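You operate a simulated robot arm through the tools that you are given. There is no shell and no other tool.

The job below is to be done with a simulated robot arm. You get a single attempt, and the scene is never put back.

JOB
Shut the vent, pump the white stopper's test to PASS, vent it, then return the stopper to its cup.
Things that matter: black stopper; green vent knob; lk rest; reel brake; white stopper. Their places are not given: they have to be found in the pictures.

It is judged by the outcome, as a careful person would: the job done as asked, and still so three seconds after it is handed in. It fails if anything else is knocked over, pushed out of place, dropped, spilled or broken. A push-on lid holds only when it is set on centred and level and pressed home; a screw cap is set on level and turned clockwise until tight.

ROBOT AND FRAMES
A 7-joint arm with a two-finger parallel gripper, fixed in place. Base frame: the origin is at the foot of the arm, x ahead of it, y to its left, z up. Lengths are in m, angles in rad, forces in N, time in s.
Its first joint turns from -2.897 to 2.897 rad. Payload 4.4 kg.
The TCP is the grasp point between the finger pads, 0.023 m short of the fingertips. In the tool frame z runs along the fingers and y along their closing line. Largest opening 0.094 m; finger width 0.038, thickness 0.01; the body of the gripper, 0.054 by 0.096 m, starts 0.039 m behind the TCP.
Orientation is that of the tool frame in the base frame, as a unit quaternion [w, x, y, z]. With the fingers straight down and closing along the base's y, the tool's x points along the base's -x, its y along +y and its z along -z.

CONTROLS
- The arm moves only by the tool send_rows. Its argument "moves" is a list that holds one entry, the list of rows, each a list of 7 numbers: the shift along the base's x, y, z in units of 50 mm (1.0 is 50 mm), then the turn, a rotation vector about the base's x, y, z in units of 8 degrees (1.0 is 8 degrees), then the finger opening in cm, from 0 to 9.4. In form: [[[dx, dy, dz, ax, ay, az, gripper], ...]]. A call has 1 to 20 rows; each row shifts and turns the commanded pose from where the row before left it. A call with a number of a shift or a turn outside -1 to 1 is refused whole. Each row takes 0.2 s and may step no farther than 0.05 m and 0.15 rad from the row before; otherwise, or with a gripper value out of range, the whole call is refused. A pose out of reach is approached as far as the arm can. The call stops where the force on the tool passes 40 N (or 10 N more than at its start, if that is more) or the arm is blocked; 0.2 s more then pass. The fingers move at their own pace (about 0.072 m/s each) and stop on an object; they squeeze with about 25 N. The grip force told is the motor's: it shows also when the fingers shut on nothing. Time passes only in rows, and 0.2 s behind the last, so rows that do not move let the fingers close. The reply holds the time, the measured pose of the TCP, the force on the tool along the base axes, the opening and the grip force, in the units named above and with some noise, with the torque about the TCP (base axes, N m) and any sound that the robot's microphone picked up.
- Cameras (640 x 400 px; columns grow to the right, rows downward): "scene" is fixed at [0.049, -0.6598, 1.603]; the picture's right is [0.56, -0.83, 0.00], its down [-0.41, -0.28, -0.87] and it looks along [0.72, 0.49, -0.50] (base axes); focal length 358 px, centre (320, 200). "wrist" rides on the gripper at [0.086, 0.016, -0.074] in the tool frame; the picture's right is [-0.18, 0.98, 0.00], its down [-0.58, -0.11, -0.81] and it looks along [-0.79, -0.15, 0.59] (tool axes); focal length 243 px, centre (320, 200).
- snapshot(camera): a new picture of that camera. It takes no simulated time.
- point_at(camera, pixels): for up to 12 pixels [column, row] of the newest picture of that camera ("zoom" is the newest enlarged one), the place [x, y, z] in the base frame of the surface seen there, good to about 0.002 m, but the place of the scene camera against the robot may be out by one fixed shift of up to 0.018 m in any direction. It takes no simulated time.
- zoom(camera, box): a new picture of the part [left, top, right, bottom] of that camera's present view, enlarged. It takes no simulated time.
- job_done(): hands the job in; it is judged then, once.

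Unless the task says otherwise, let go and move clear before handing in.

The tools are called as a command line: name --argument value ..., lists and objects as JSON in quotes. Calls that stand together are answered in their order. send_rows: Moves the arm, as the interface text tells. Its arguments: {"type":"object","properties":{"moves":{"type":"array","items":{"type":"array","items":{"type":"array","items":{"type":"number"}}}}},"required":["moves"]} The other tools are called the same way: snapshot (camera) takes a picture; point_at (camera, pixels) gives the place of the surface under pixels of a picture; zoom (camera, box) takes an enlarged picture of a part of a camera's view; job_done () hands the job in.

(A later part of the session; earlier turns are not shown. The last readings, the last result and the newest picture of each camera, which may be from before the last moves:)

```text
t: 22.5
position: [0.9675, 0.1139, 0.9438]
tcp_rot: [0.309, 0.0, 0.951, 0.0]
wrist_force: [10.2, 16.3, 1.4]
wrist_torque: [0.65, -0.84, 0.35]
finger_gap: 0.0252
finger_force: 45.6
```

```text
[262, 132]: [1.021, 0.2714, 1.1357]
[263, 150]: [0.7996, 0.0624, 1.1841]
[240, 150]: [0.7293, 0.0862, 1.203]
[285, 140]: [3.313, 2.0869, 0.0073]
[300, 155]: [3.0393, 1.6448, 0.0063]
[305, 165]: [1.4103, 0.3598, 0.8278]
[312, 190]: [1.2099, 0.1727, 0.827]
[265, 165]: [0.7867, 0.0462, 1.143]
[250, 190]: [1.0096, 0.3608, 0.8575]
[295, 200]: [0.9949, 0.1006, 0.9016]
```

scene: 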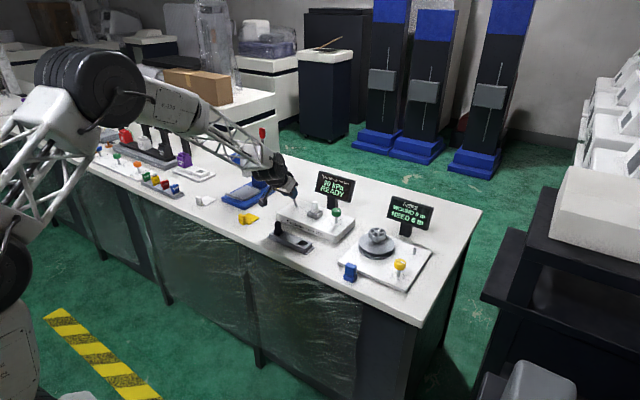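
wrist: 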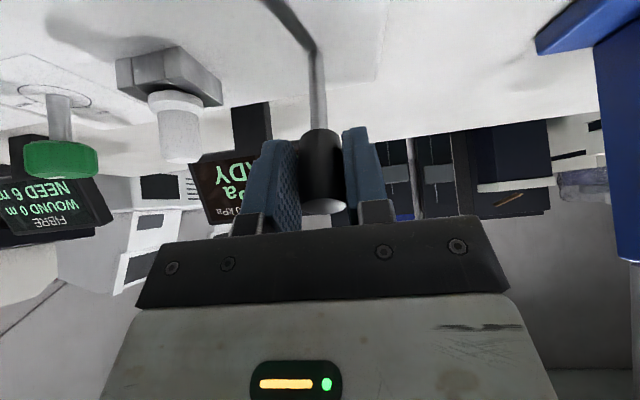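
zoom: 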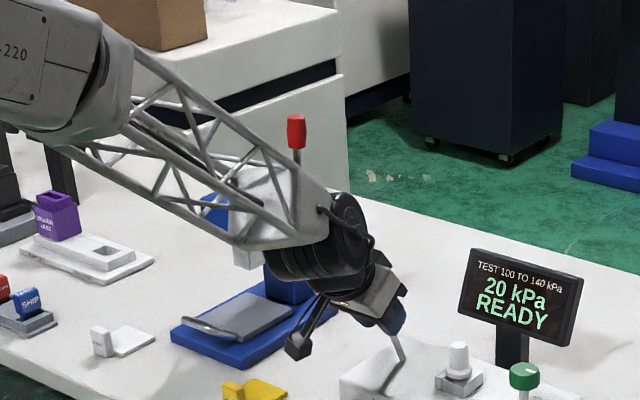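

The press and its lever are beyond y 0.27 while the forearm runs near y 0.06 to 0.09, so there is ample room. I'll return the lever along the same arc, easing out the 16 N y force.

send_rows --moves '[[[0.132, 0.02, 0.054, 0, 0.5, 0, 1.2], [0.136, -0.007, 0.044, 0, 0.5, 0, 1.2], [0.138, -0.007, 0.034, 0, 0.5, 0, 1.2], [0.14, -0.007, 0.025, 0, 0.5, 0, 1.2], [0.142, -0.007, 0.015, 0, 0.5, 0, 1.2], [0.142, -0.007, 0.005, 0, 0.5, 0, 1.2], [0.142, -0.007, -0.005, 0, 0.5, 0, 1.2], [0.142, -0.007, -0.015, 0, 0.5, 0, 1.2], [0.14, -0.007, -0.025, 0, 0.5, 0, 1.2], [0, 0, 0, 0, 0, 0, 1.2]]]'

zoom --camera "scene" --box '[265, 130, 385, 250]'

```text
t: 23.9
position: [1.0085, 0.1149, 0.9525]
tcp_rot: [0.107, 0.0, 0.994, 0.0]
wrist_force: [7.9, 10.4, -4.5]
wrist_torque: [0.57, -0.67, 0.13]
finger_gap: 0.0248
finger_force: 45.4
stopped in row 7: the force on the tool passed its limit at 42 N (the readings are from after the stop); the commanded pose is now the measured one
```

```text
3.33 times, centred on (325, 190) of scene
```

zoom: 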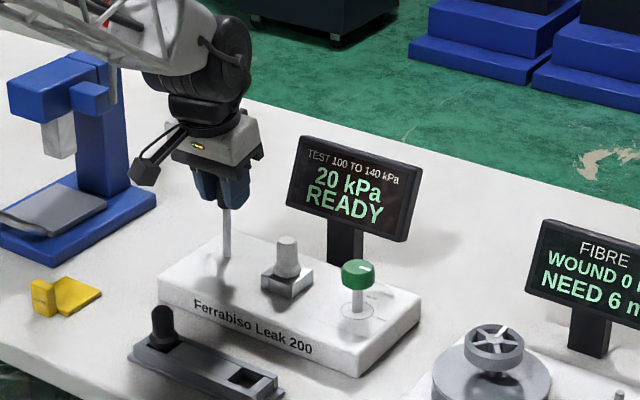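

The return stopped at upright when the force spiked, but the reading holds at 20 kPa. I'll continue the return in gentler 2° steps with a small y correction.

send_rows --moves '[[[0, 0.012, 0, 0, 0, 0, 1.2], [0.071, 0, -0.001, 0, 0.25, 0, 1.2], [0.071, 0, -0.004, 0, 0.25, 0, 1.2], [0.071, 0, -0.006, 0, 0.25, 0, 1.2], [0, 0, 0, 0, 0, 0, 1.2]]]'

```text
t: 25.1
position: [1.0179, 0.1149, 0.9525]
tcp_rot: [0.055, 0.0, 0.998, 0.0]
wrist_force: [-10.3, 4.0, 8.7]
wrist_torque: [-0.62, 1.15, 0.03]
finger_gap: 0.025
finger_force: 45.0
```

The forces are mild (about 10 N), so I'll go on to the rear end of the stroke.

send_rows --moves '[[[0.071, 0, -0.003, 0, 0.25, 0, 1.2], [0.071, 0, -0.006, 0, 0.25, 0, 1.2], [0.071, 0, -0.008, 0, 0.25, 0, 1.2], [0, 0, 0, 0, 0, 0, 1.2]]]'

zoom --camera "scene" --box '[265, 130, 385, 250]'

```text
t: 26.1
position: [1.0296, 0.1155, 0.952]
tcp_rot: [0.002, 0.0, 1.0, -0.001]
wrist_force: [-2.8, -1.4, -4.5]
wrist_torque: [0.64, 0.26, -0.14]
finger_gap: 0.0247
finger_force: 44.9
```

```text
3.33 times, centred on (325, 190) of scene
```

zoom: 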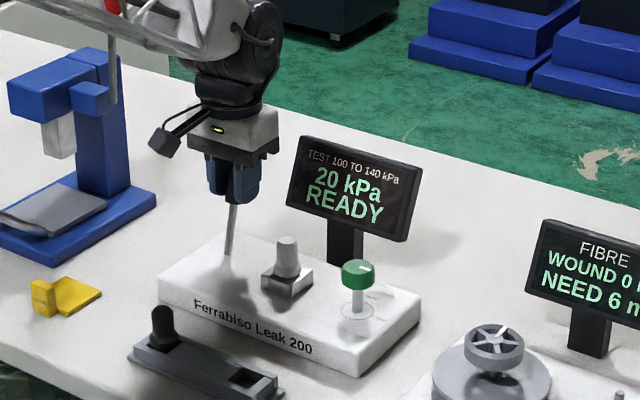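

The lever is back at its rest lean, the display holds 20 kPa, and forces are near zero. That confirms the vent is shut. Now the second pull, along the same arc.

send_rows --moves '[[[-0.14, 0, 0.025, 0, -0.5, 0, 1.2], [-0.142, 0, 0.015, 0, -0.5, 0, 1.2], [-0.142, 0, 0.005, 0, -0.5, 0, 1.2], [-0.142, 0, -0.005, 0, -0.5, 0, 1.2], [-0.142, 0, -0.015, 0, -0.5, 0, 1.2], [-0.14, 0, -0.025, 0, -0.5, 0, 1.2], [-0.138, 0, -0.034, 0, -0.5, 0, 1.2], [-0.136, 0, -0.044, 0, -0.5, 0, 1.2], [-0.132, 0, -0.054, 0, -0.5, 0, 1.2], [0, 0, 0, 0, 0, 0, 1.2]]]'

zoom --camera "scene" --box '[265, 130, 385, 250]'

```text
t: 28.3
position: [0.9665, 0.1162, 0.9434]
tcp_rot: [0.311, 0.0, 0.95, 0.0]
wrist_force: [5.9, -8.2, -20.7]
wrist_torque: [0.64, 0.49, 0.24]
finger_gap: 0.0252
finger_force: 44.9
```

```text
3.33 times, centred on (325, 190) of scene
```

zoom: 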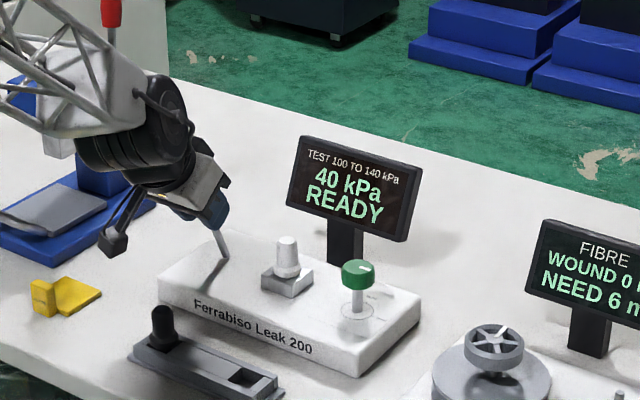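

Now 40 kPa, so each stroke adds 20. I'll return the lever along the arc with a slight z easing.

send_rows --moves '[[[0, 0, -0.02, 0, 0, 0, 1.2], [0.132, 0, 0.054, 0, 0.5, 0, 1.2], [0.136, 0, 0.044, 0, 0.5, 0, 1.2], [0.138, 0, 0.034, 0, 0.5, 0, 1.2], [0.14, 0, 0.025, 0, 0.5, 0, 1.2], [0.142, 0, 0.015, 0, 0.5, 0, 1.2], [0.142, 0, 0.005, 0, 0.5, 0, 1.2], [0.142, 0, -0.005, 0, 0.5, 0, 1.2], [0.142, 0, -0.015, 0, 0.5, 0, 1.2], [0.14, 0, -0.02, 0, 0.5, 0, 1.2], [0, 0, 0, 0, 0, 0, 1.2]]]'

zoom --camera "scene" --box '[265, 130, 385, 250]'

```text
t: 30.7
position: [1.028, 0.1153, 0.9519]
tcp_rot: [0.004, 0.0, 1.0, 0.0]
wrist_force: [9.0, 9.0, 20.7]
wrist_torque: [0.63, -0.36, -0.05]
finger_gap: 0.025
finger_force: 45.1
```

```text
3.33 times, centred on (325, 190) of scene
```

zoom: 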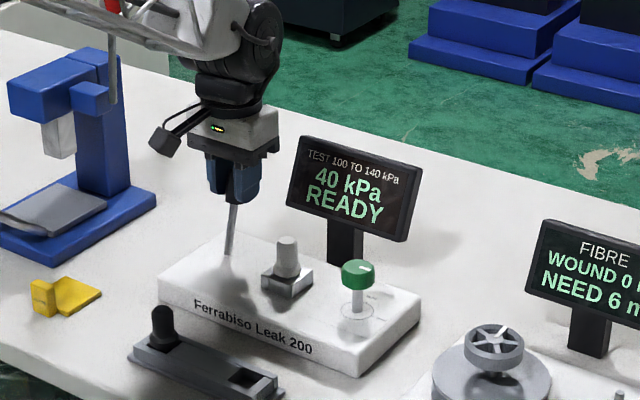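

The lever is at the rear, 40 kPa held. Third pull, with the small z corrections built in.

send_rows --moves '[[[0, 0, 0.02, 0, 0, 0, 1.2], [-0.14, 0, 0.025, 0, -0.5, 0, 1.2], [-0.142, 0, 0.015, 0, -0.5, 0, 1.2], [-0.142, 0, 0.005, 0, -0.5, 0, 1.2], [-0.142, 0, -0.005, 0, -0.5, 0, 1.2], [-0.142, 0, -0.018, 0, -0.5, 0, 1.2], [-0.14, 0, -0.029, 0, -0.5, 0, 1.2], [-0.138, 0, -0.038, 0, -0.5, 0, 1.2], [-0.136, 0, -0.048, 0, -0.5, 0, 1.2], [-0.132, 0, -0.058, 0, -0.5, 0, 1.2], [0, 0, 0, 0, 0, 0, 1.2]]]'

zoom --camera "scene" --box '[265, 130, 385, 250]'

```text
t: 33.1
position: [0.9667, 0.1155, 0.9432]
tcp_rot: [0.312, 0.0, 0.95, 0.0]
wrist_force: [3.2, 2.3, 1.9]
wrist_torque: [0.59, -0.24, 0.32]
finger_gap: 0.0249
finger_force: 45.5
```

```text
3.33 times, centred on (325, 190) of scene
```

zoom: 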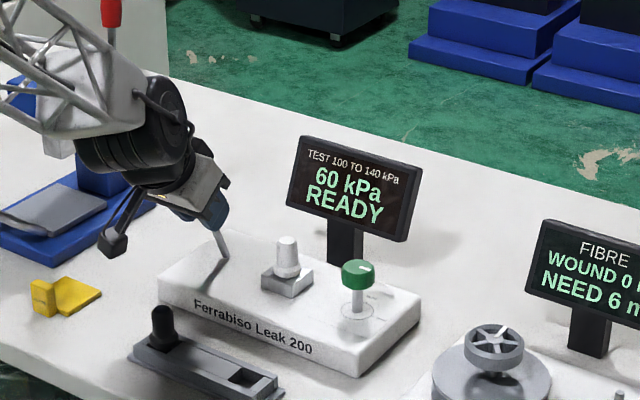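

60 kPa with almost no residual force, so the arc is now well matched. I'll do a full return and fourth pull in one call.

send_rows --moves '[[[0.132, 0, 0.058, 0, 0.5, 0, 1.2], [0.136, 0, 0.048, 0, 0.5, 0, 1.2], [0.138, 0, 0.038, 0, 0.5, 0, 1.2], [0.14, 0, 0.029, 0, 0.5, 0, 1.2], [0.142, 0, 0.018, 0, 0.5, 0, 1.2], [0.142, 0, 0.005, 0, 0.5, 0, 1.2], [0.142, 0, -0.005, 0, 0.5, 0, 1.2], [0.142, 0, -0.015, 0, 0.5, 0, 1.2], [0.14, 0, -0.025, 0, 0.5, 0, 1.2], [0, 0, 0, 0, 0, 0, 1.2], [-0.14, 0, 0.025, 0, -0.5, 0, 1.2], [-0.142, 0, 0.015, 0, -0.5, 0, 1.2], [-0.142, 0, 0.005, 0, -0.5, 0, 1.2], [-0.142, 0, -0.005, 0, -0.5, 0, 1.2], [-0.142, 0, -0.018, 0, -0.5, 0, 1.2], [-0.14, 0, -0.029, 0, -0.5, 0, 1.2], [-0.138, 0, -0.038, 0, -0.5, 0, 1.2], [-0.136, 0, -0.048, 0, -0.5, 0, 1.2], [-0.132, 0, -0.058, 0, -0.5, 0, 1.2], [0, 0, 0, 0, 0, 0, 1.2]]]'

zoom --camera "scene" --box '[265, 130, 385, 250]'

```text
t: 37.3
position: [0.967, 0.115, 0.9446]
tcp_rot: [0.312, 0.0, 0.95, 0.0]
wrist_force: [8.2, -7.1, -2.7]
wrist_torque: [-0.6, -0.36, -0.23]
finger_gap: 0.0248
finger_force: 45.0
```

```text
3.33 times, centred on (325, 190) of scene
```

zoom: 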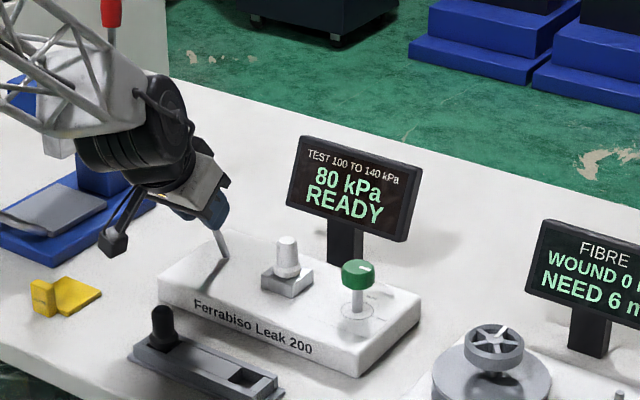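

The display reads 80 kPa after four strokes, with light forces. I'll do the fifth stroke the same way.

send_rows --moves '[[[0.132, 0, 0.058, 0, 0.5, 0, 1.2], [0.136, 0, 0.048, 0, 0.5, 0, 1.2], [0.138, 0, 0.038, 0, 0.5, 0, 1.2], [0.14, 0, 0.029, 0, 0.5, 0, 1.2], [0.142, 0, 0.018, 0, 0.5, 0, 1.2], [0.142, 0, 0.005, 0, 0.5, 0, 1.2], [0.142, 0, -0.005, 0, 0.5, 0, 1.2], [0.142, 0, -0.015, 0, 0.5, 0, 1.2], [0.14, 0, -0.025, 0, 0.5, 0, 1.2], [0, 0, 0, 0, 0, 0, 1.2], [-0.14, 0, 0.025, 0, -0.5, 0, 1.2], [-0.142, 0, 0.015, 0, -0.5, 0, 1.2], [-0.142, 0, 0.005, 0, -0.5, 0, 1.2], [-0.142, 0, -0.005, 0, -0.5, 0, 1.2], [-0.142, 0, -0.018, 0, -0.5, 0, 1.2], [-0.14, 0, -0.029, 0, -0.5, 0, 1.2], [-0.138, 0, -0.038, 0, -0.5, 0, 1.2], [-0.136, 0, -0.048, 0, -0.5, 0, 1.2], [-0.132, 0, -0.058, 0, -0.5, 0, 1.2], [0, 0, 0, 0, 0, 0, 1.2]]]'

zoom --camera "scene" --box '[265, 130, 385, 250]'

```text
t: 41.5
position: [0.967, 0.1146, 0.9451]
tcp_rot: [0.313, 0.001, 0.95, 0.0]
wrist_force: [10.0, -2.4, 0.0]
wrist_torque: [-0.64, -0.72, -0.2]
finger_gap: 0.0252
finger_force: 44.6
```

```text
3.33 times, centred on (325, 190) of scene
```

zoom: 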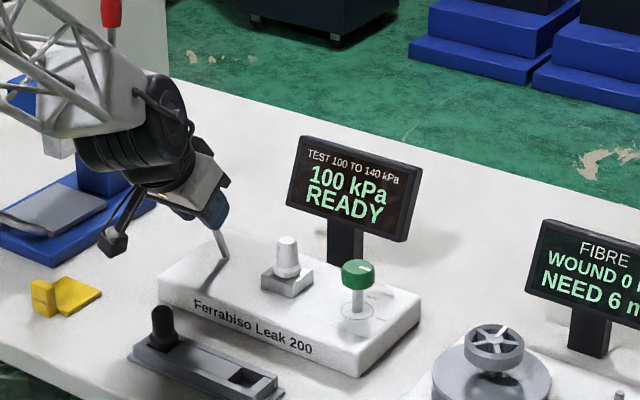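

The display shows 100 kPa and READY, at the lower edge of the band. I'll wait briefly to see whether it turns to PASS or drifts.

send_rows --moves '[[[0, 0, 0, 0, 0, 0, 1.2], [0, 0, 0, 0, 0, 0, 1.2], [0, 0, 0, 0, 0, 0, 1.2], [0, 0, 0, 0, 0, 0, 1.2], [0, 0, 0, 0, 0, 0, 1.2]]]'

zoom --camera "scene" --box '[310, 160, 370, 220]'

```text
t: 42.7
position: [0.9661, 0.1148, 0.944]
tcp_rot: [0.311, 0.001, 0.95, -0.001]
wrist_force: [6.5, -4.6, 1.8]
wrist_torque: [0.57, -0.51, 0.17]
finger_gap: 0.025
finger_force: 44.9
```

```text
6.67 times, centred on (340, 190) of scene
```

zoom: 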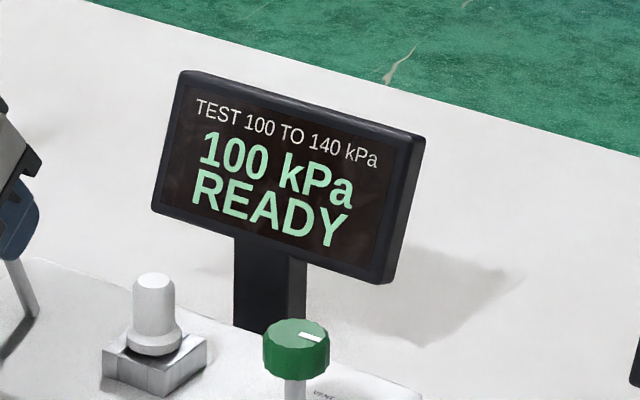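

Pressure holds at 100 but still says READY, so I'll add the sixth stroke to bring it to 120, mid-band.

send_rows --moves '[[[0.132, 0, 0.058, 0, 0.5, 0, 1.2], [0.136, 0, 0.048, 0, 0.5, 0, 1.2], [0.138, 0, 0.038, 0, 0.5, 0, 1.2], [0.14, 0, 0.029, 0, 0.5, 0, 1.2], [0.142, 0, 0.018, 0, 0.5, 0, 1.2], [0.142, 0, 0.005, 0, 0.5, 0, 1.2], [0.142, 0, -0.005, 0, 0.5, 0, 1.2], [0.142, 0, -0.015, 0, 0.5, 0, 1.2], [0.14, 0, -0.025, 0, 0.5, 0, 1.2], [0, 0, 0, 0, 0, 0, 1.2]]]'

zoom --camera "scene" --box '[265, 130, 385, 250]'

```text
t: 44.9
position: [1.0283, 0.1155, 0.9523]
tcp_rot: [0.003, 0.0, 1.0, 0.0]
wrist_force: [-0.9, 0.1, 9.9]
wrist_torque: [0.59, -0.51, -0.17]
finger_gap: 0.025
finger_force: 45.2
```

```text
3.33 times, centred on (325, 190) of scene
```

zoom: 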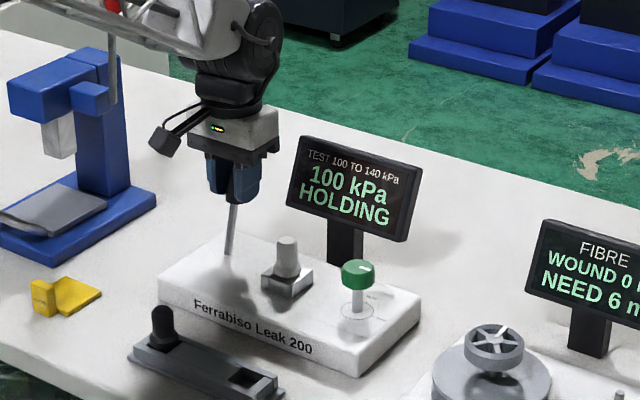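

With the lever returned, the display changed to 100 kPa HOLDING, so the test is timing. I'll wait here without another stroke.

send_rows --moves '[[[0, 0, 0, 0, 0, 0, 1.2], [0, 0, 0, 0, 0, 0, 1.2], [0, 0, 0, 0, 0, 0, 1.2], [0, 0, 0, 0, 0, 0, 1.2], [0, 0, 0, 0, 0, 0, 1.2], [0, 0, 0, 0, 0, 0, 1.2], [0, 0, 0, 0, 0, 0, 1.2], [0, 0, 0, 0, 0, 0, 1.2], [0, 0, 0, 0, 0, 0, 1.2], [0, 0, 0, 0, 0, 0, 1.2]]]'

zoom --camera "scene" --box '[265, 130, 385, 250]'

```text
t: 47.1
position: [1.0298, 0.1155, 0.9524]
tcp_rot: [0.003, -0.001, 1.0, 0.0]
wrist_force: [1.7, 2.3, 14.4]
wrist_torque: [0.63, -0.2, -0.16]
finger_gap: 0.0251
finger_force: 44.8
```

```text
3.33 times, centred on (325, 190) of scene
```

zoom: 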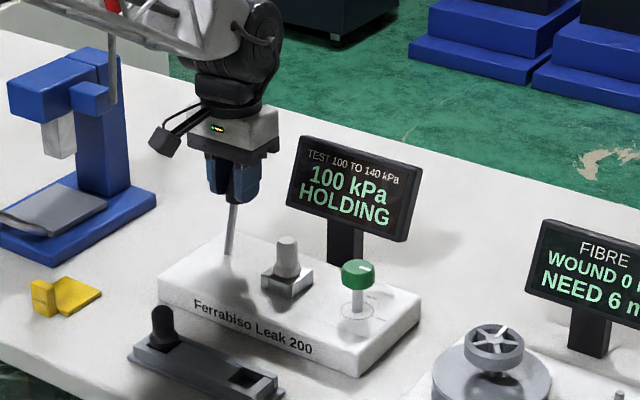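

It still reads 100 kPa HOLDING with no pressure loss. I'll wait a few more seconds.

send_rows --moves '[[[0, 0, 0, 0, 0, 0, 1.2], [0, 0, 0, 0, 0, 0, 1.2], [0, 0, 0, 0, 0, 0, 1.2], [0, 0, 0, 0, 0, 0, 1.2], [0, 0, 0, 0, 0, 0, 1.2], [0, 0, 0, 0, 0, 0, 1.2], [0, 0, 0, 0, 0, 0, 1.2], [0, 0, 0, 0, 0, 0, 1.2], [0, 0, 0, 0, 0, 0, 1.2], [0, 0, 0, 0, 0, 0, 1.2]]]'

zoom --camera "scene" --box '[265, 130, 385, 250]'

```text
t: 49.3
position: [1.0299, 0.1143, 0.9522]
tcp_rot: [0.003, 0.0, 1.0, 0.0]
wrist_force: [0.9, 4.6, 14.0]
wrist_torque: [0.61, -0.13, -0.15]
finger_gap: 0.0252
finger_force: 45.2
```

```text
3.33 times, centred on (325, 190) of scene
```

zoom: 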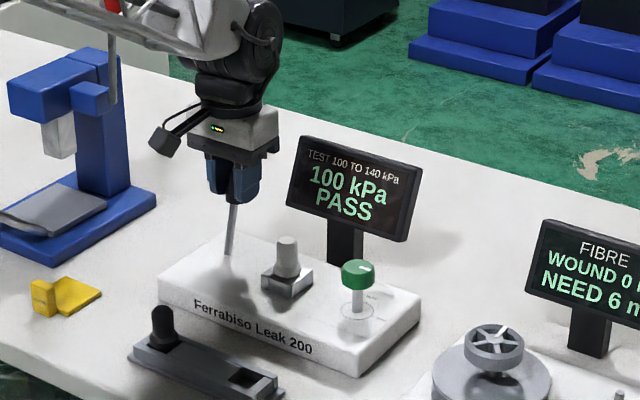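

The display reads 100 kPa PASS. I'll release the lever, rise straight up and move toward the vent knob.

send_rows --moves '[[[0, 0, 0, 0, 0, 0, 4.5], [0, 0, 0, 0, 0, 0, 4.5], [0, 0, 0, 0, 0, 0, 4.5], [0, 0, 0.6, 0, 0, 0, 4.5], [0, 0, 0.8, 0, 0, 0, 4.5], [0, 0, 0.2, 0, 0, 0, 4.5], [0, 0, 0, 0, 0, 0, 4.5]]]'

snapshot --camera "wrist"

zoom --camera "scene" --box '[265, 130, 385, 250]'

```text
t: 50.9
position: [1.0292, 0.1148, 1.0318]
tcp_rot: [0.002, 0.001, 1.0, 0.0]
wrist_force: [-0.6, -0.1, -0.5]
wrist_torque: [0.03, -0.02, 0.01]
finger_gap: 0.0451
finger_force: 0.1
```

```text
taken
```

wrist: 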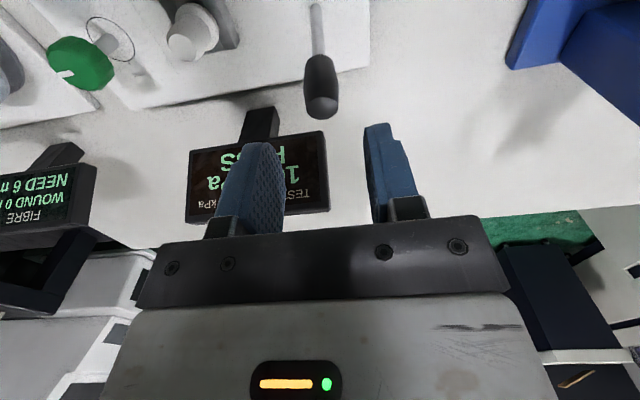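

```text
3.33 times, centred on (325, 190) of scene
```

zoom: 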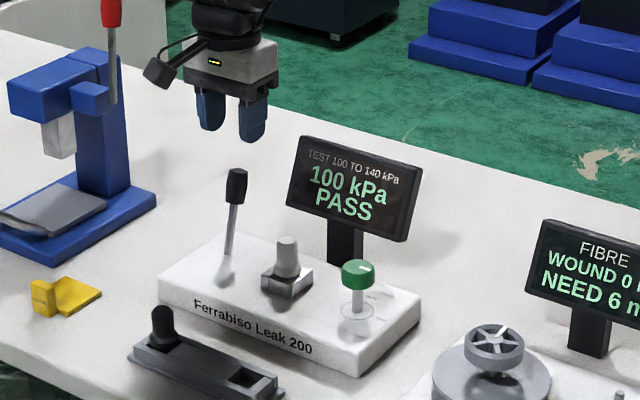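

PASS stays on with the lever released at rest. I'll move back over the knob with the yaw at -48°, ready to turn it counter-clockwise to VENT.

send_rows --moves '[[[-0.0957, -0.6327, -0.06, 0, 0, -1, 6.5], [-0.0957, -0.6327, -0.06, 0, 0, -1, 6.5], [-0.0957, -0.6327, -0.06, 0, 0, -1, 6.5], [-0.0957, -0.6327, -0.06, 0, 0, -1, 6.5], [-0.0957, -0.6327, -0.06, 0, 0, -1, 6.5], [-0.0957, -0.6327, -0.06, 0, 0, -1, 6.5], [0, 0, 0, 0, 0, 0, 6.5]]]'

snapshot --camera "wrist"

```text
t: 52.5
position: [1.0005, -0.0734, 1.0142]
tcp_rot: [0.002, 0.407, 0.913, -0.001]
wrist_force: [-0.4, 0.2, 0.1]
wrist_torque: [0.03, 0.03, 0.01]
finger_gap: 0.0647
finger_force: 0.1
```

```text
taken
```

wrist: 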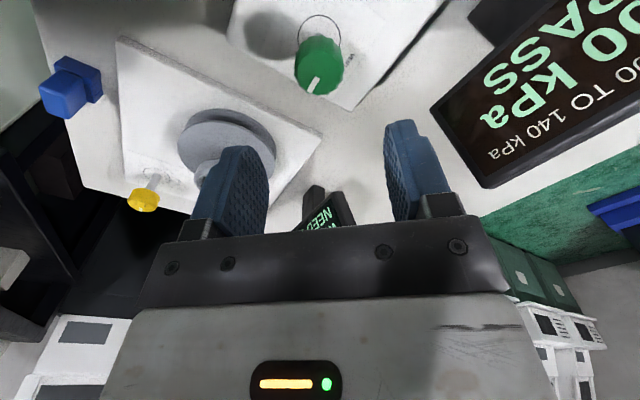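

The knob appears at the same place, (319,63), as when I released it, so I'm aligned. I'll descend and close on it.

send_rows --moves '[[[0, -0.02, -0.7, 0, 0, 0, 6.5], [0, 0, -0.7, 0, 0, 0, 6.5], [0, 0, -0.73, 0, 0, 0, 6.5], [0, 0, 0, 0, 0, 0, 6.5], [0, 0, 0, 0, 0, 0, 4.2], [0, 0, 0, 0, 0, 0, 4.2], [0, 0, 0, 0, 0, 0, 3.6], [0, 0, 0, 0, 0, 0, 3.3], [0, 0, 0, 0, 0, 0, 3.0]]]'

snapshot --camera "wrist"

```text
t: 54.5
position: [1.0005, -0.0756, 0.908]
tcp_rot: [0.002, 0.407, 0.913, -0.001]
wrist_force: [-5.1, -3.7, 1.5]
wrist_torque: [0.05, 0.11, 0.01]
finger_gap: 0.0354
finger_force: 45.0
```

```text
taken
```

wrist: 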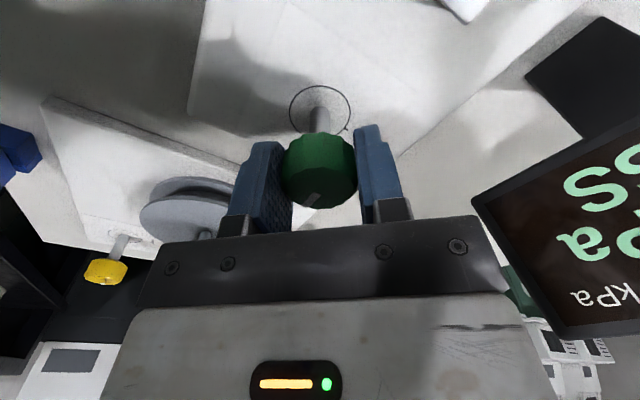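

A firm, nearly centred grip (gap 0.0354, side force about 6 N). I'll turn counter-clockwise in short groups, reading the force.

send_rows --moves '[[[0, 0, 0, 0, 0, 1, 3.0], [0, 0, 0, 0, 0, 1, 3.0], [0, 0, 0, 0, 0, 1, 3.0], [0, 0, 0, 0, 0, 0, 3.0]]]'

```text
t: 55.5
position: [0.9998, -0.0743, 0.9078]
tcp_rot: [0.002, 0.208, 0.978, -0.001]
wrist_force: [-9.3, 4.3, 8.4]
wrist_torque: [0.33, 0.7, 0.01]
finger_gap: 0.0353
finger_force: 45.1
```

Forces remain under 13 N after 24°. I'll continue another 24° with a small x easing.

send_rows --moves '[[[-0.01, 0.004, 0, 0, 0, 1, 3.0], [0, 0, 0, 0, 0, 1, 3.0], [0, 0, 0, 0, 0, 1, 3.0], [0, 0, 0, 0, 0, 0, 3.0]]]'

```text
t: 56.5
position: [1.0002, -0.0763, 0.9088]
tcp_rot: [0.003, -0.001, 1.0, 0.001]
wrist_force: [9.3, 11.0, 10.0]
wrist_torque: [0.26, -0.62, 0.02]
finger_gap: 0.0354
finger_force: 45.5
```

Forces are still modest at about 14 N sideways after 48°. I'll ease slightly toward them and turn 24° more.

send_rows --moves '[[[0.008, 0.01, 0.01, 0, 0, 1, 3.0], [0, 0, 0, 0, 0, 1, 3.0], [0, 0, 0, 0, 0, 1, 3.0], [0, 0, 0, 0, 0, 0, 3.0]]]'

zoom --camera "scene" --box '[265, 130, 385, 250]'

```text
t: 57.5
position: [1.0005, -0.0746, 0.9086]
tcp_rot: [0.002, -0.208, 0.978, 0.001]
wrist_force: [-10.7, 2.5, 13.6]
wrist_torque: [0.16, -0.24, -0.02]
finger_gap: 0.0351
finger_force: 45.0
```

```text
3.33 times, centred on (325, 190) of scene
```

zoom: 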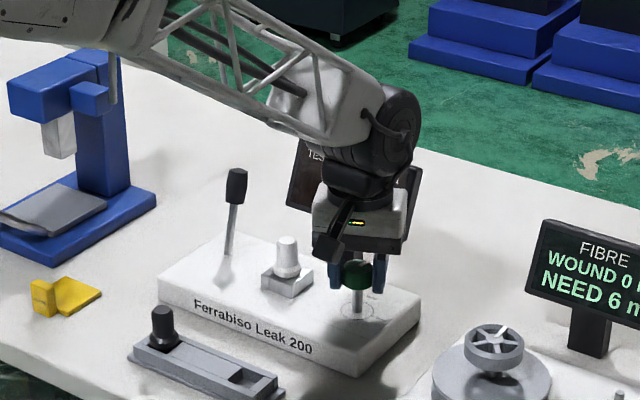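

The turn is at 72° with light loads. I'll finish the remaining 16° back to VENT.

send_rows --moves '[[[-0.008, 0, 0.01, 0, 0, 1, 3.0], [0, 0, 0, 0, 0, 1, 3.0], [0, 0, 0, 0, 0, 0, 3.0]]]'

snapshot --camera "wrist"

```text
t: 58.3
position: [0.9997, -0.0755, 0.908]
tcp_rot: [0.003, -0.342, 0.94, 0.001]
wrist_force: [5.0, -4.1, 1.5]
wrist_torque: [-0.17, -0.09, 0.0]
finger_gap: 0.0349
finger_force: 45.2
```

```text
taken
```

wrist: 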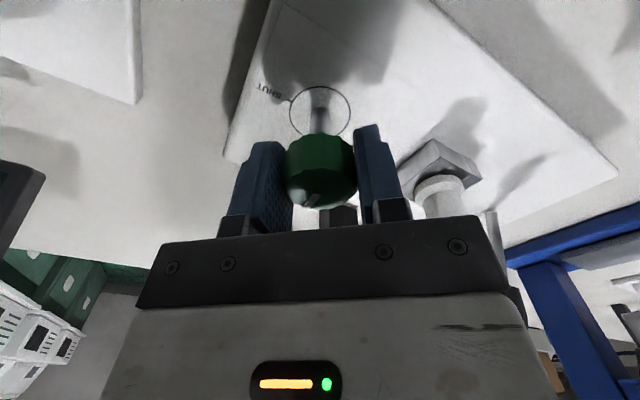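

The knob has been turned back 88° with its pointer unmoved in the grip. I'll let go, rise, and check the pointer and display.

send_rows --moves '[[[0, 0, 0, 0, 0, 0, 6.5], [0, 0, 0, 0, 0, 0, 6.5], [0, 0, 0, 0, 0, 0, 6.5], [0, 0, 0.5, 0, 0, 0, 6.5], [0, 0, 0.8, 0, 0, 0, 6.5], [0, 0, 0.8, 0, 0, 0, 6.5], [0, 0, 0, 0, 0, 0, 6.5]]]'

snapshot --camera "wrist"

zoom --camera "wrist" --box '[250, 0, 410, 110]'

zoom --camera "scene" --box '[265, 130, 385, 250]'

```text
t: 59.9
position: [0.9988, -0.0755, 1.0128]
tcp_rot: [0.002, -0.341, 0.94, 0.001]
wrist_force: [0.2, -0.5, 0.2]
wrist_torque: [-0.02, -0.01, 0.0]
finger_gap: 0.0646
finger_force: 0.1
```

```text
taken
```

wrist: 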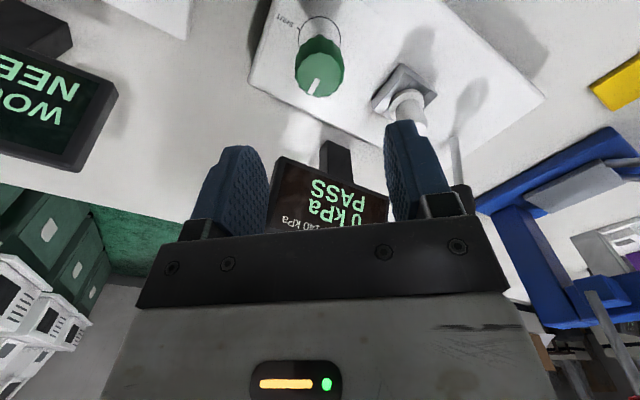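

```text
3.64 times, centred on (330, 55) of wrist
```

zoom: 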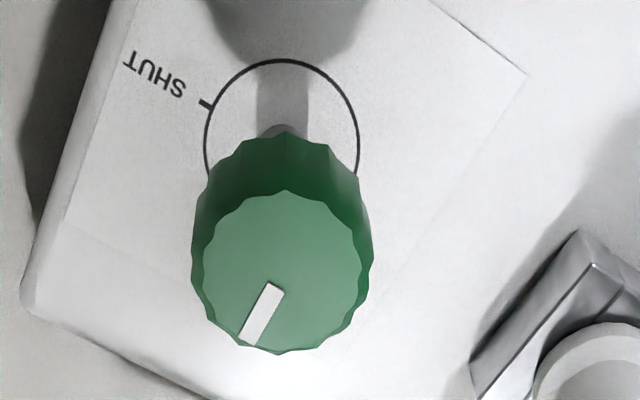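

```text
3.33 times, centred on (325, 190) of scene
```

zoom: 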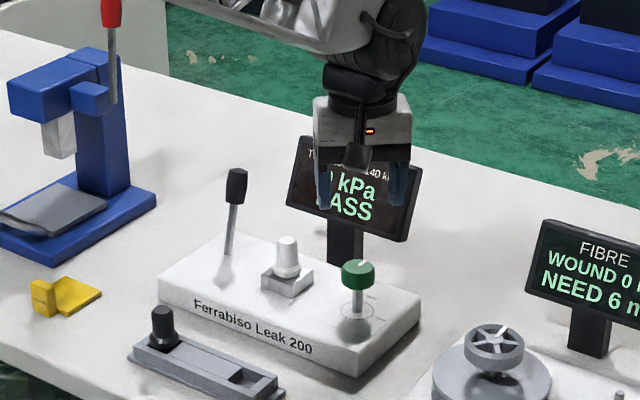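

The display shows 0 kPa PASS and the pointer is back on VENT. Next I'll straighten up and look closely at the white stopper in its seat and at the empty cup.

send_rows --moves '[[[-0.396, 0.302, -0.04, 0, 0, -1, 6.5], [-0.396, 0.302, -0.04, 0, 0, -1, 6.5], [-0.396, 0.302, -0.04, 0, 0, -1, 6.5], [-0.396, 0.302, -0.04, 0, 0, -1, 6.5], [-0.396, 0.302, -0.04, 0, 0, -1, 6.5], [0, 0, 0, 0, 0, 0, 6.5]]]'

snapshot --camera "wrist"

zoom --camera "wrist" --box '[270, 60, 390, 200]'

zoom --camera "scene" --box '[265, 180, 345, 260]'

```text
t: 61.3
position: [0.9021, 0.0008, 1.0032]
tcp_rot: [0.002, 0.001, 1.0, 0.0]
wrist_force: [0.3, -0.7, 0.1]
wrist_torque: [0.01, -0.02, -0.01]
finger_gap: 0.0649
finger_force: 0.1
```

```text
taken
```

wrist: 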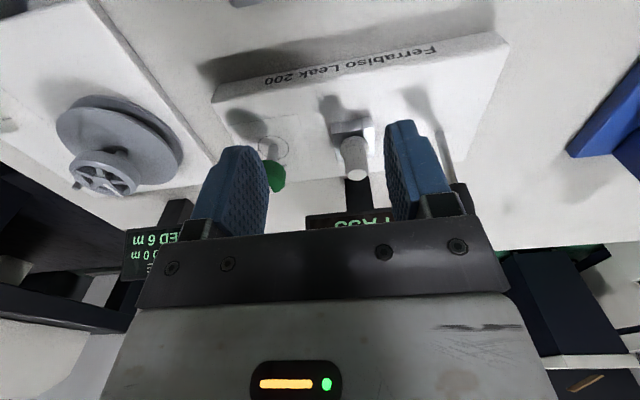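

```text
2.86 times, centred on (330, 130) of wrist
```

zoom: 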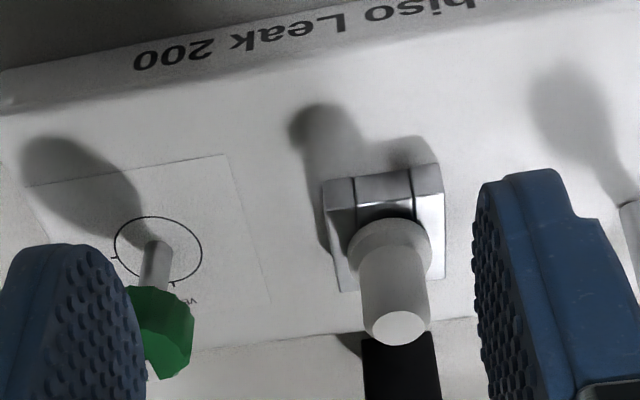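

```text
5.00 times, centred on (305, 220) of scene
```

zoom: 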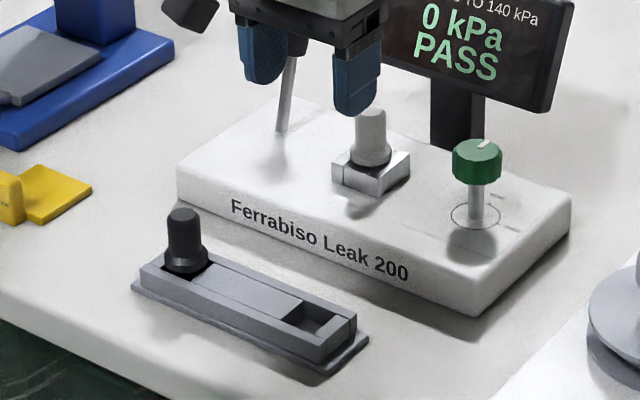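

The stopper's top face is at wrist (358,174), its flange near (354,146), seated in a small walled block. I'll take precise points on it and on the seat.

point_at --camera "wrist" --pixels '[[358, 174], [348, 172], [367, 172], [358, 179], [357, 168], [355, 158], [354, 141], [341, 144], [368, 142], [333, 128], [372, 125], [352, 127]]'

```text
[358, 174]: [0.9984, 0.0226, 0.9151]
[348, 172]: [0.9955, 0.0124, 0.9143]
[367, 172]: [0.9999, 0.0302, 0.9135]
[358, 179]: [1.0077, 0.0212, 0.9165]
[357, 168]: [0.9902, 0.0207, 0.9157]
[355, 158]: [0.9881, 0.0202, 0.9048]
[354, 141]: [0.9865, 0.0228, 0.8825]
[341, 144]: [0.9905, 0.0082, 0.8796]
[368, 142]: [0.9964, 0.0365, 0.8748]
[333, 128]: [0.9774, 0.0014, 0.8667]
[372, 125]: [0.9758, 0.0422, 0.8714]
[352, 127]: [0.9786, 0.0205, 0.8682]
```

The stopper's centre is about (0.9985, 0.022) by camera, with body about 0.02 wide above a flange at z 0.885 and the top at 0.9155. I'll move over it at hover height first.

send_rows --moves '[[[0.647, 0.13, 0, 0, 0, 0, 4.8], [0.647, 0.13, 0, 0, 0, 0, 4.8], [0.647, 0.13, 0, 0, 0, 0, 4.8], [0, 0, 0, 0, 0, 0, 4.8]]]'

snapshot --camera "wrist"

zoom --camera "wrist" --box '[260, 0, 380, 120]'

```text
t: 62.3
position: [0.9984, 0.0212, 1.0026]
tcp_rot: [0.002, 0.0, 1.0, 0.0]
wrist_force: [-0.4, 0.3, -0.2]
wrist_torque: [-0.01, -0.02, 0.02]
finger_gap: 0.048
finger_force: 0.0
```

```text
taken
```

wrist: 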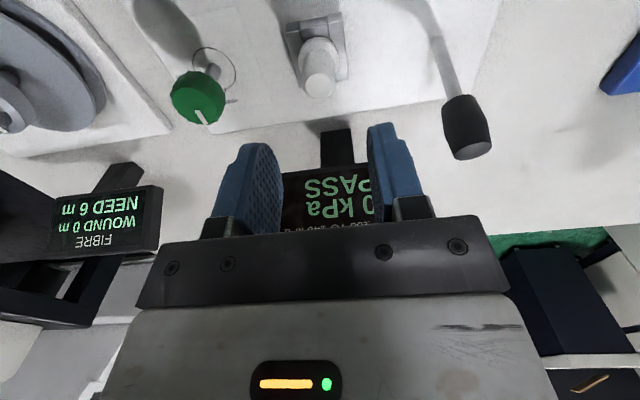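

```text
3.33 times, centred on (320, 60) of wrist
```

zoom: 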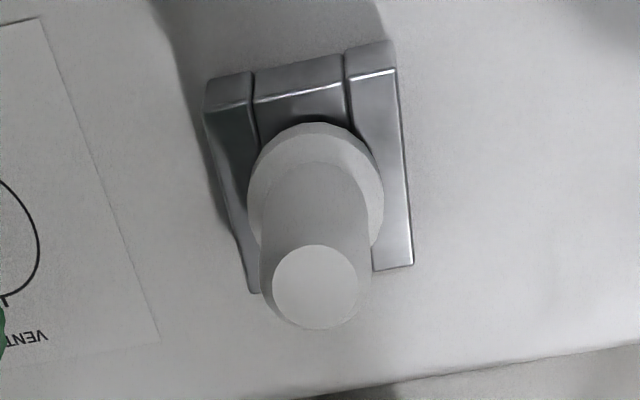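

point_at --camera "zoom" --pixels '[[315, 290], [275, 287], [357, 287], [315, 250], [315, 325], [250, 200], [380, 200], [250, 85], [345, 65], [205, 100], [392, 50], [408, 262]]'

```text
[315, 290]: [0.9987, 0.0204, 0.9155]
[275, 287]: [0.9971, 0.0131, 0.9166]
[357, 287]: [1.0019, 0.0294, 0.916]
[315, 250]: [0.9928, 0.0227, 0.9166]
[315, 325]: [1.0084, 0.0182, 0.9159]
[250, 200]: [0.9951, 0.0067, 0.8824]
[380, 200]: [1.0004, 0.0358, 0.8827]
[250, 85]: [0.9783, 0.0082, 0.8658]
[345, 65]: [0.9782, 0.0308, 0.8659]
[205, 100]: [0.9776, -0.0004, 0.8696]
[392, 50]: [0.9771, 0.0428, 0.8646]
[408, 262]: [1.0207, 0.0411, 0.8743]
```

The stopper's axis is near (1.000, 0.021), body tapering from about 0.0165 at the top, flange top at z 0.883. I'll descend with the fingertips just above the flange and close gently.

send_rows --moves '[[[0.02, -0.008, -0.7, 0, 0, 0, 4.8], [0, 0, -0.7, 0, 0, 0, 4.8], [0, 0, -0.44, 0, 0, 0, 4.8], [0, 0, 0, 0, 0, 0, 4.8]]]'

snapshot --camera "wrist"

zoom --camera "scene" --box '[275, 160, 365, 250]'

```text
t: 63.3
position: [0.9991, 0.0203, 0.9114]
tcp_rot: [0.003, 0.0, 1.0, 0.001]
wrist_force: [0.4, 0.4, -0.1]
wrist_torque: [0.02, 0.02, -0.01]
finger_gap: 0.0481
finger_force: 0.0
```

```text
taken
```

wrist: 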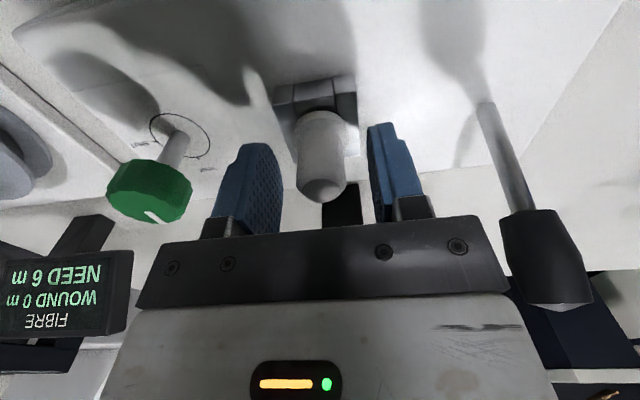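

```text
4.44 times, centred on (320, 205) of scene
```

zoom: 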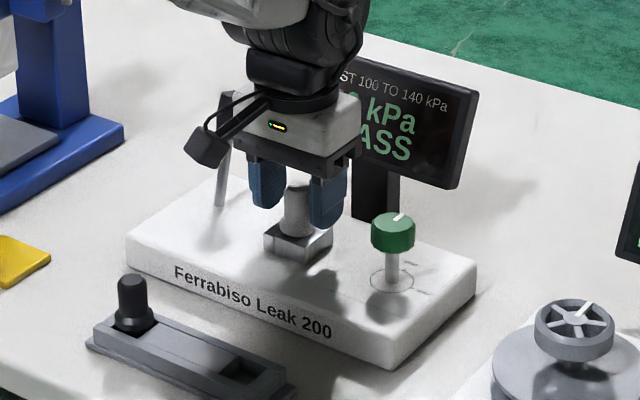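

The stopper stands between the pads (columns 297 to 347) with the display still PASS. I'll close in small steps and watch the side force.

send_rows --moves '[[[0, 0, 0, 0, 0, 0, 3.4], [0, 0, 0, 0, 0, 0, 2.8], [0, 0, 0, 0, 0, 0, 2.5], [0, 0, 0, 0, 0, 0, 2.3], [0, 0, 0, 0, 0, 0, 2.1], [0, 0, 0, 0, 0, 0, 2.1]]]'

snapshot --camera "wrist"

```text
t: 64.7
position: [0.9994, 0.0204, 0.9106]
tcp_rot: [0.003, 0.0, 1.0, 0.0]
wrist_force: [0.0, -1.1, -0.9]
wrist_torque: [-0.02, -0.01, -0.04]
finger_gap: 0.0228
finger_force: 25.7
```

```text
taken
```

wrist: 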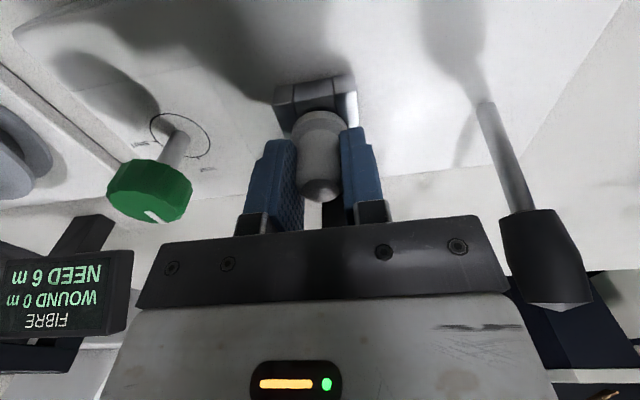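

Grip is centred (side force about 1 N) at gap 0.0228. I'll squeeze fully and lift in small steps to see whether it comes out freely.

send_rows --moves '[[[0, 0, 0, 0, 0, 0, 1.4], [0, 0, 0, 0, 0, 0, 1.4], [0, 0, 0.06, 0, 0, 0, 1.4], [0, 0, 0.06, 0, 0, 0, 1.4], [0, 0, 0.06, 0, 0, 0, 1.4], [0, 0, 0, 0, 0, 0, 1.4]]]'

zoom --camera "scene" --box '[275, 160, 365, 250]'

```text
t: 66.1
position: [0.9994, 0.0195, 0.9201]
tcp_rot: [0.003, 0.0, 1.0, 0.0]
wrist_force: [-0.1, -0.2, -0.8]
wrist_torque: [-0.01, 0.02, -0.04]
finger_gap: 0.0227
finger_force: 25.5
```

```text
4.44 times, centred on (320, 205) of scene
```

zoom: 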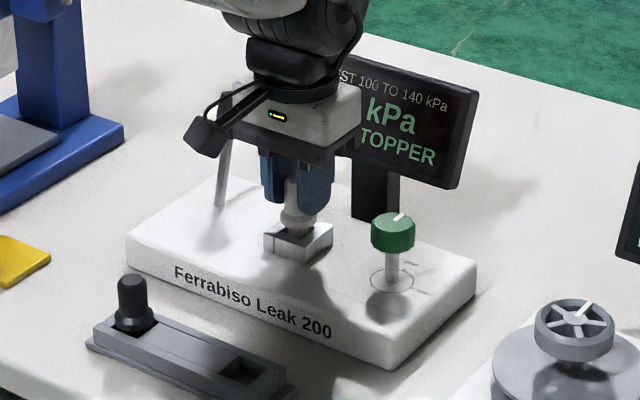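

The stopper is rising freely in the grip and the display now reads "...TOPPER", as the seat is empty. I'll lift clear.

send_rows --moves '[[[0, 0, 0.3, 0, 0, 0, 1.4], [0, 0, 0.5, 0, 0, 0, 1.4], [0, 0, 0.5, 0, 0, 0, 1.4], [0, 0, 0.3, 0, 0, 0, 1.4], [0, 0, 0, 0, 0, 0, 1.4]]]'

snapshot --camera "wrist"

zoom --camera "scene" --box '[275, 150, 365, 240]'

```text
t: 67.3
position: [0.9978, 0.0187, 1.0003]
tcp_rot: [0.003, 0.0, 1.0, 0.0]
wrist_force: [1.3, -0.4, -0.8]
wrist_torque: [0.03, -0.02, 0.0]
finger_gap: 0.0226
finger_force: 24.8
```

```text
taken
```

wrist: 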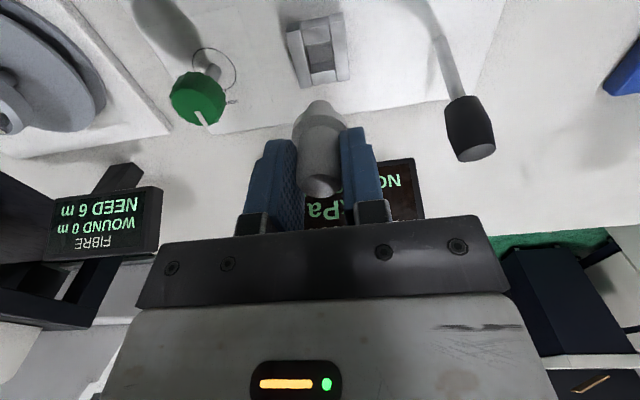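

```text
4.44 times, centred on (320, 195) of scene
```

zoom: 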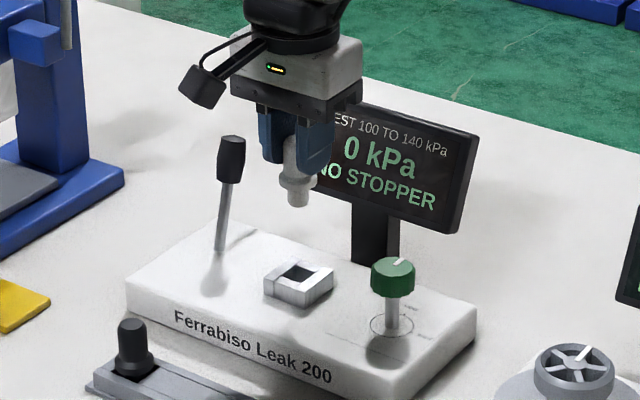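

The stopper is held cleanly: it has a round plug below its flange, and the display reads 0 kPa NO STOPPER. I'll carry it to hover over the empty cup and measure the cup.

send_rows --moves '[[[-0.76, -0.28, -0.08, 0, 0, 0, 1.4], [-0.76, -0.28, -0.08, 0, 0, 0, 1.4], [-0.76, -0.28, -0.08, 0, 0, 0, 1.4], [-0.76, -0.28, -0.08, 0, 0, 0, 1.4], [0, 0, 0, 0, 0, 0, 1.4]]]'

snapshot --camera "wrist"

zoom --camera "wrist" --box '[240, 0, 440, 130]'

zoom --camera "scene" --box '[255, 180, 345, 270]'

```text
t: 68.5
position: [0.8479, -0.0362, 0.983]
tcp_rot: [0.003, 0.0, 1.0, 0.0]
wrist_force: [0.3, 0.2, -0.8]
wrist_torque: [0.02, -0.03, 0.0]
finger_gap: 0.0225
finger_force: 25.2
```

```text
taken
```

wrist: 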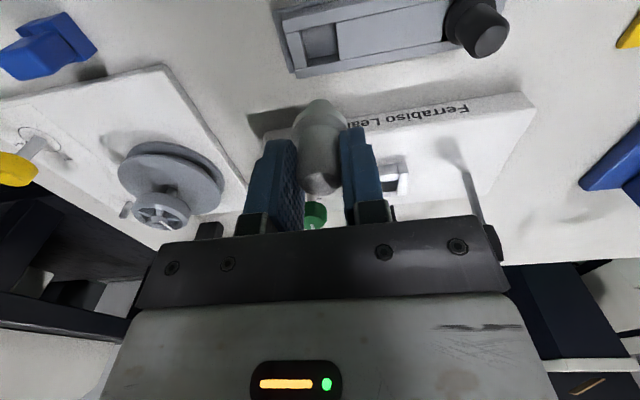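

```text
3.08 times, centred on (340, 65) of wrist
```

zoom: 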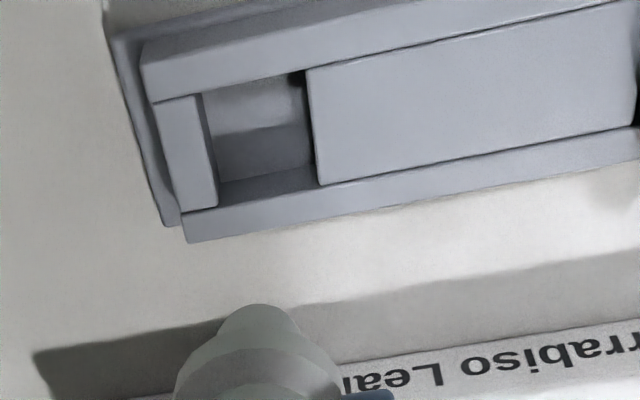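

```text
4.44 times, centred on (300, 225) of scene
```

zoom: 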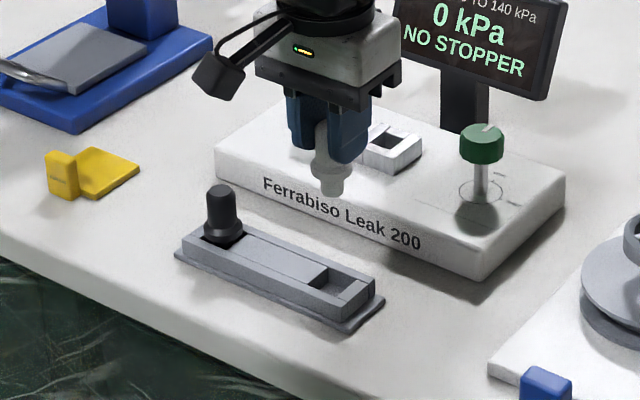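

The cup is the square pocket at zoom (203–320, 70–207) in the wrist view, with walls on all sides. I'll take points along its rim and floor to find its centre.

zoom --camera "wrist" --box '[280, 0, 380, 90]'

point_at --camera "wrist" --pixels '[[318, 23], [301, 49], [324, 67], [341, 42], [322, 55], [316, 35], [300, 31], [337, 25], [342, 58], [305, 64]]'

```text
4.44 times, centred on (330, 45) of wrist
```

zoom: 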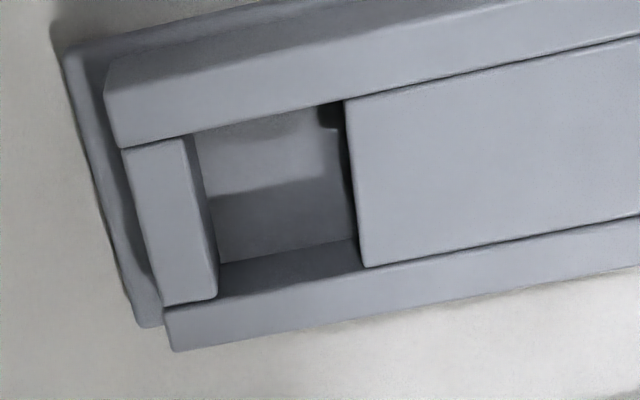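

```text
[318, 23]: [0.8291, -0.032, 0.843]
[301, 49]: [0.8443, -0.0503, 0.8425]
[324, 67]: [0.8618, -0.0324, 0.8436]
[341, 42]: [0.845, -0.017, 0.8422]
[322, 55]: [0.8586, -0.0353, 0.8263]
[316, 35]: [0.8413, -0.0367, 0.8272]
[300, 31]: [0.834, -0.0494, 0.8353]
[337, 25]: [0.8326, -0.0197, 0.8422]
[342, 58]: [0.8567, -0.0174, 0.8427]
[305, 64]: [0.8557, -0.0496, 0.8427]
```

point_at --camera "zoom" --pixels '[[190, 135], [340, 100], [362, 265], [218, 290], [265, 112], [187, 180], [290, 290], [360, 200], [270, 220], [250, 150], [345, 103], [217, 298]]'

```text
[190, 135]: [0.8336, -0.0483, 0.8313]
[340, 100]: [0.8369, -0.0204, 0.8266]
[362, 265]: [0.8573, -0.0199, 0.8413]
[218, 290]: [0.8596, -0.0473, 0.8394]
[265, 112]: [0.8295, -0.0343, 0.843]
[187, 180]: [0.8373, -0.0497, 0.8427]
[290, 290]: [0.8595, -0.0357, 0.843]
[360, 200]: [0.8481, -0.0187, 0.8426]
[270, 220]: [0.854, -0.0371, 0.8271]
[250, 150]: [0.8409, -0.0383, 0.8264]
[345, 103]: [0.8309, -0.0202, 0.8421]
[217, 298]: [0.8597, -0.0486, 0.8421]
```

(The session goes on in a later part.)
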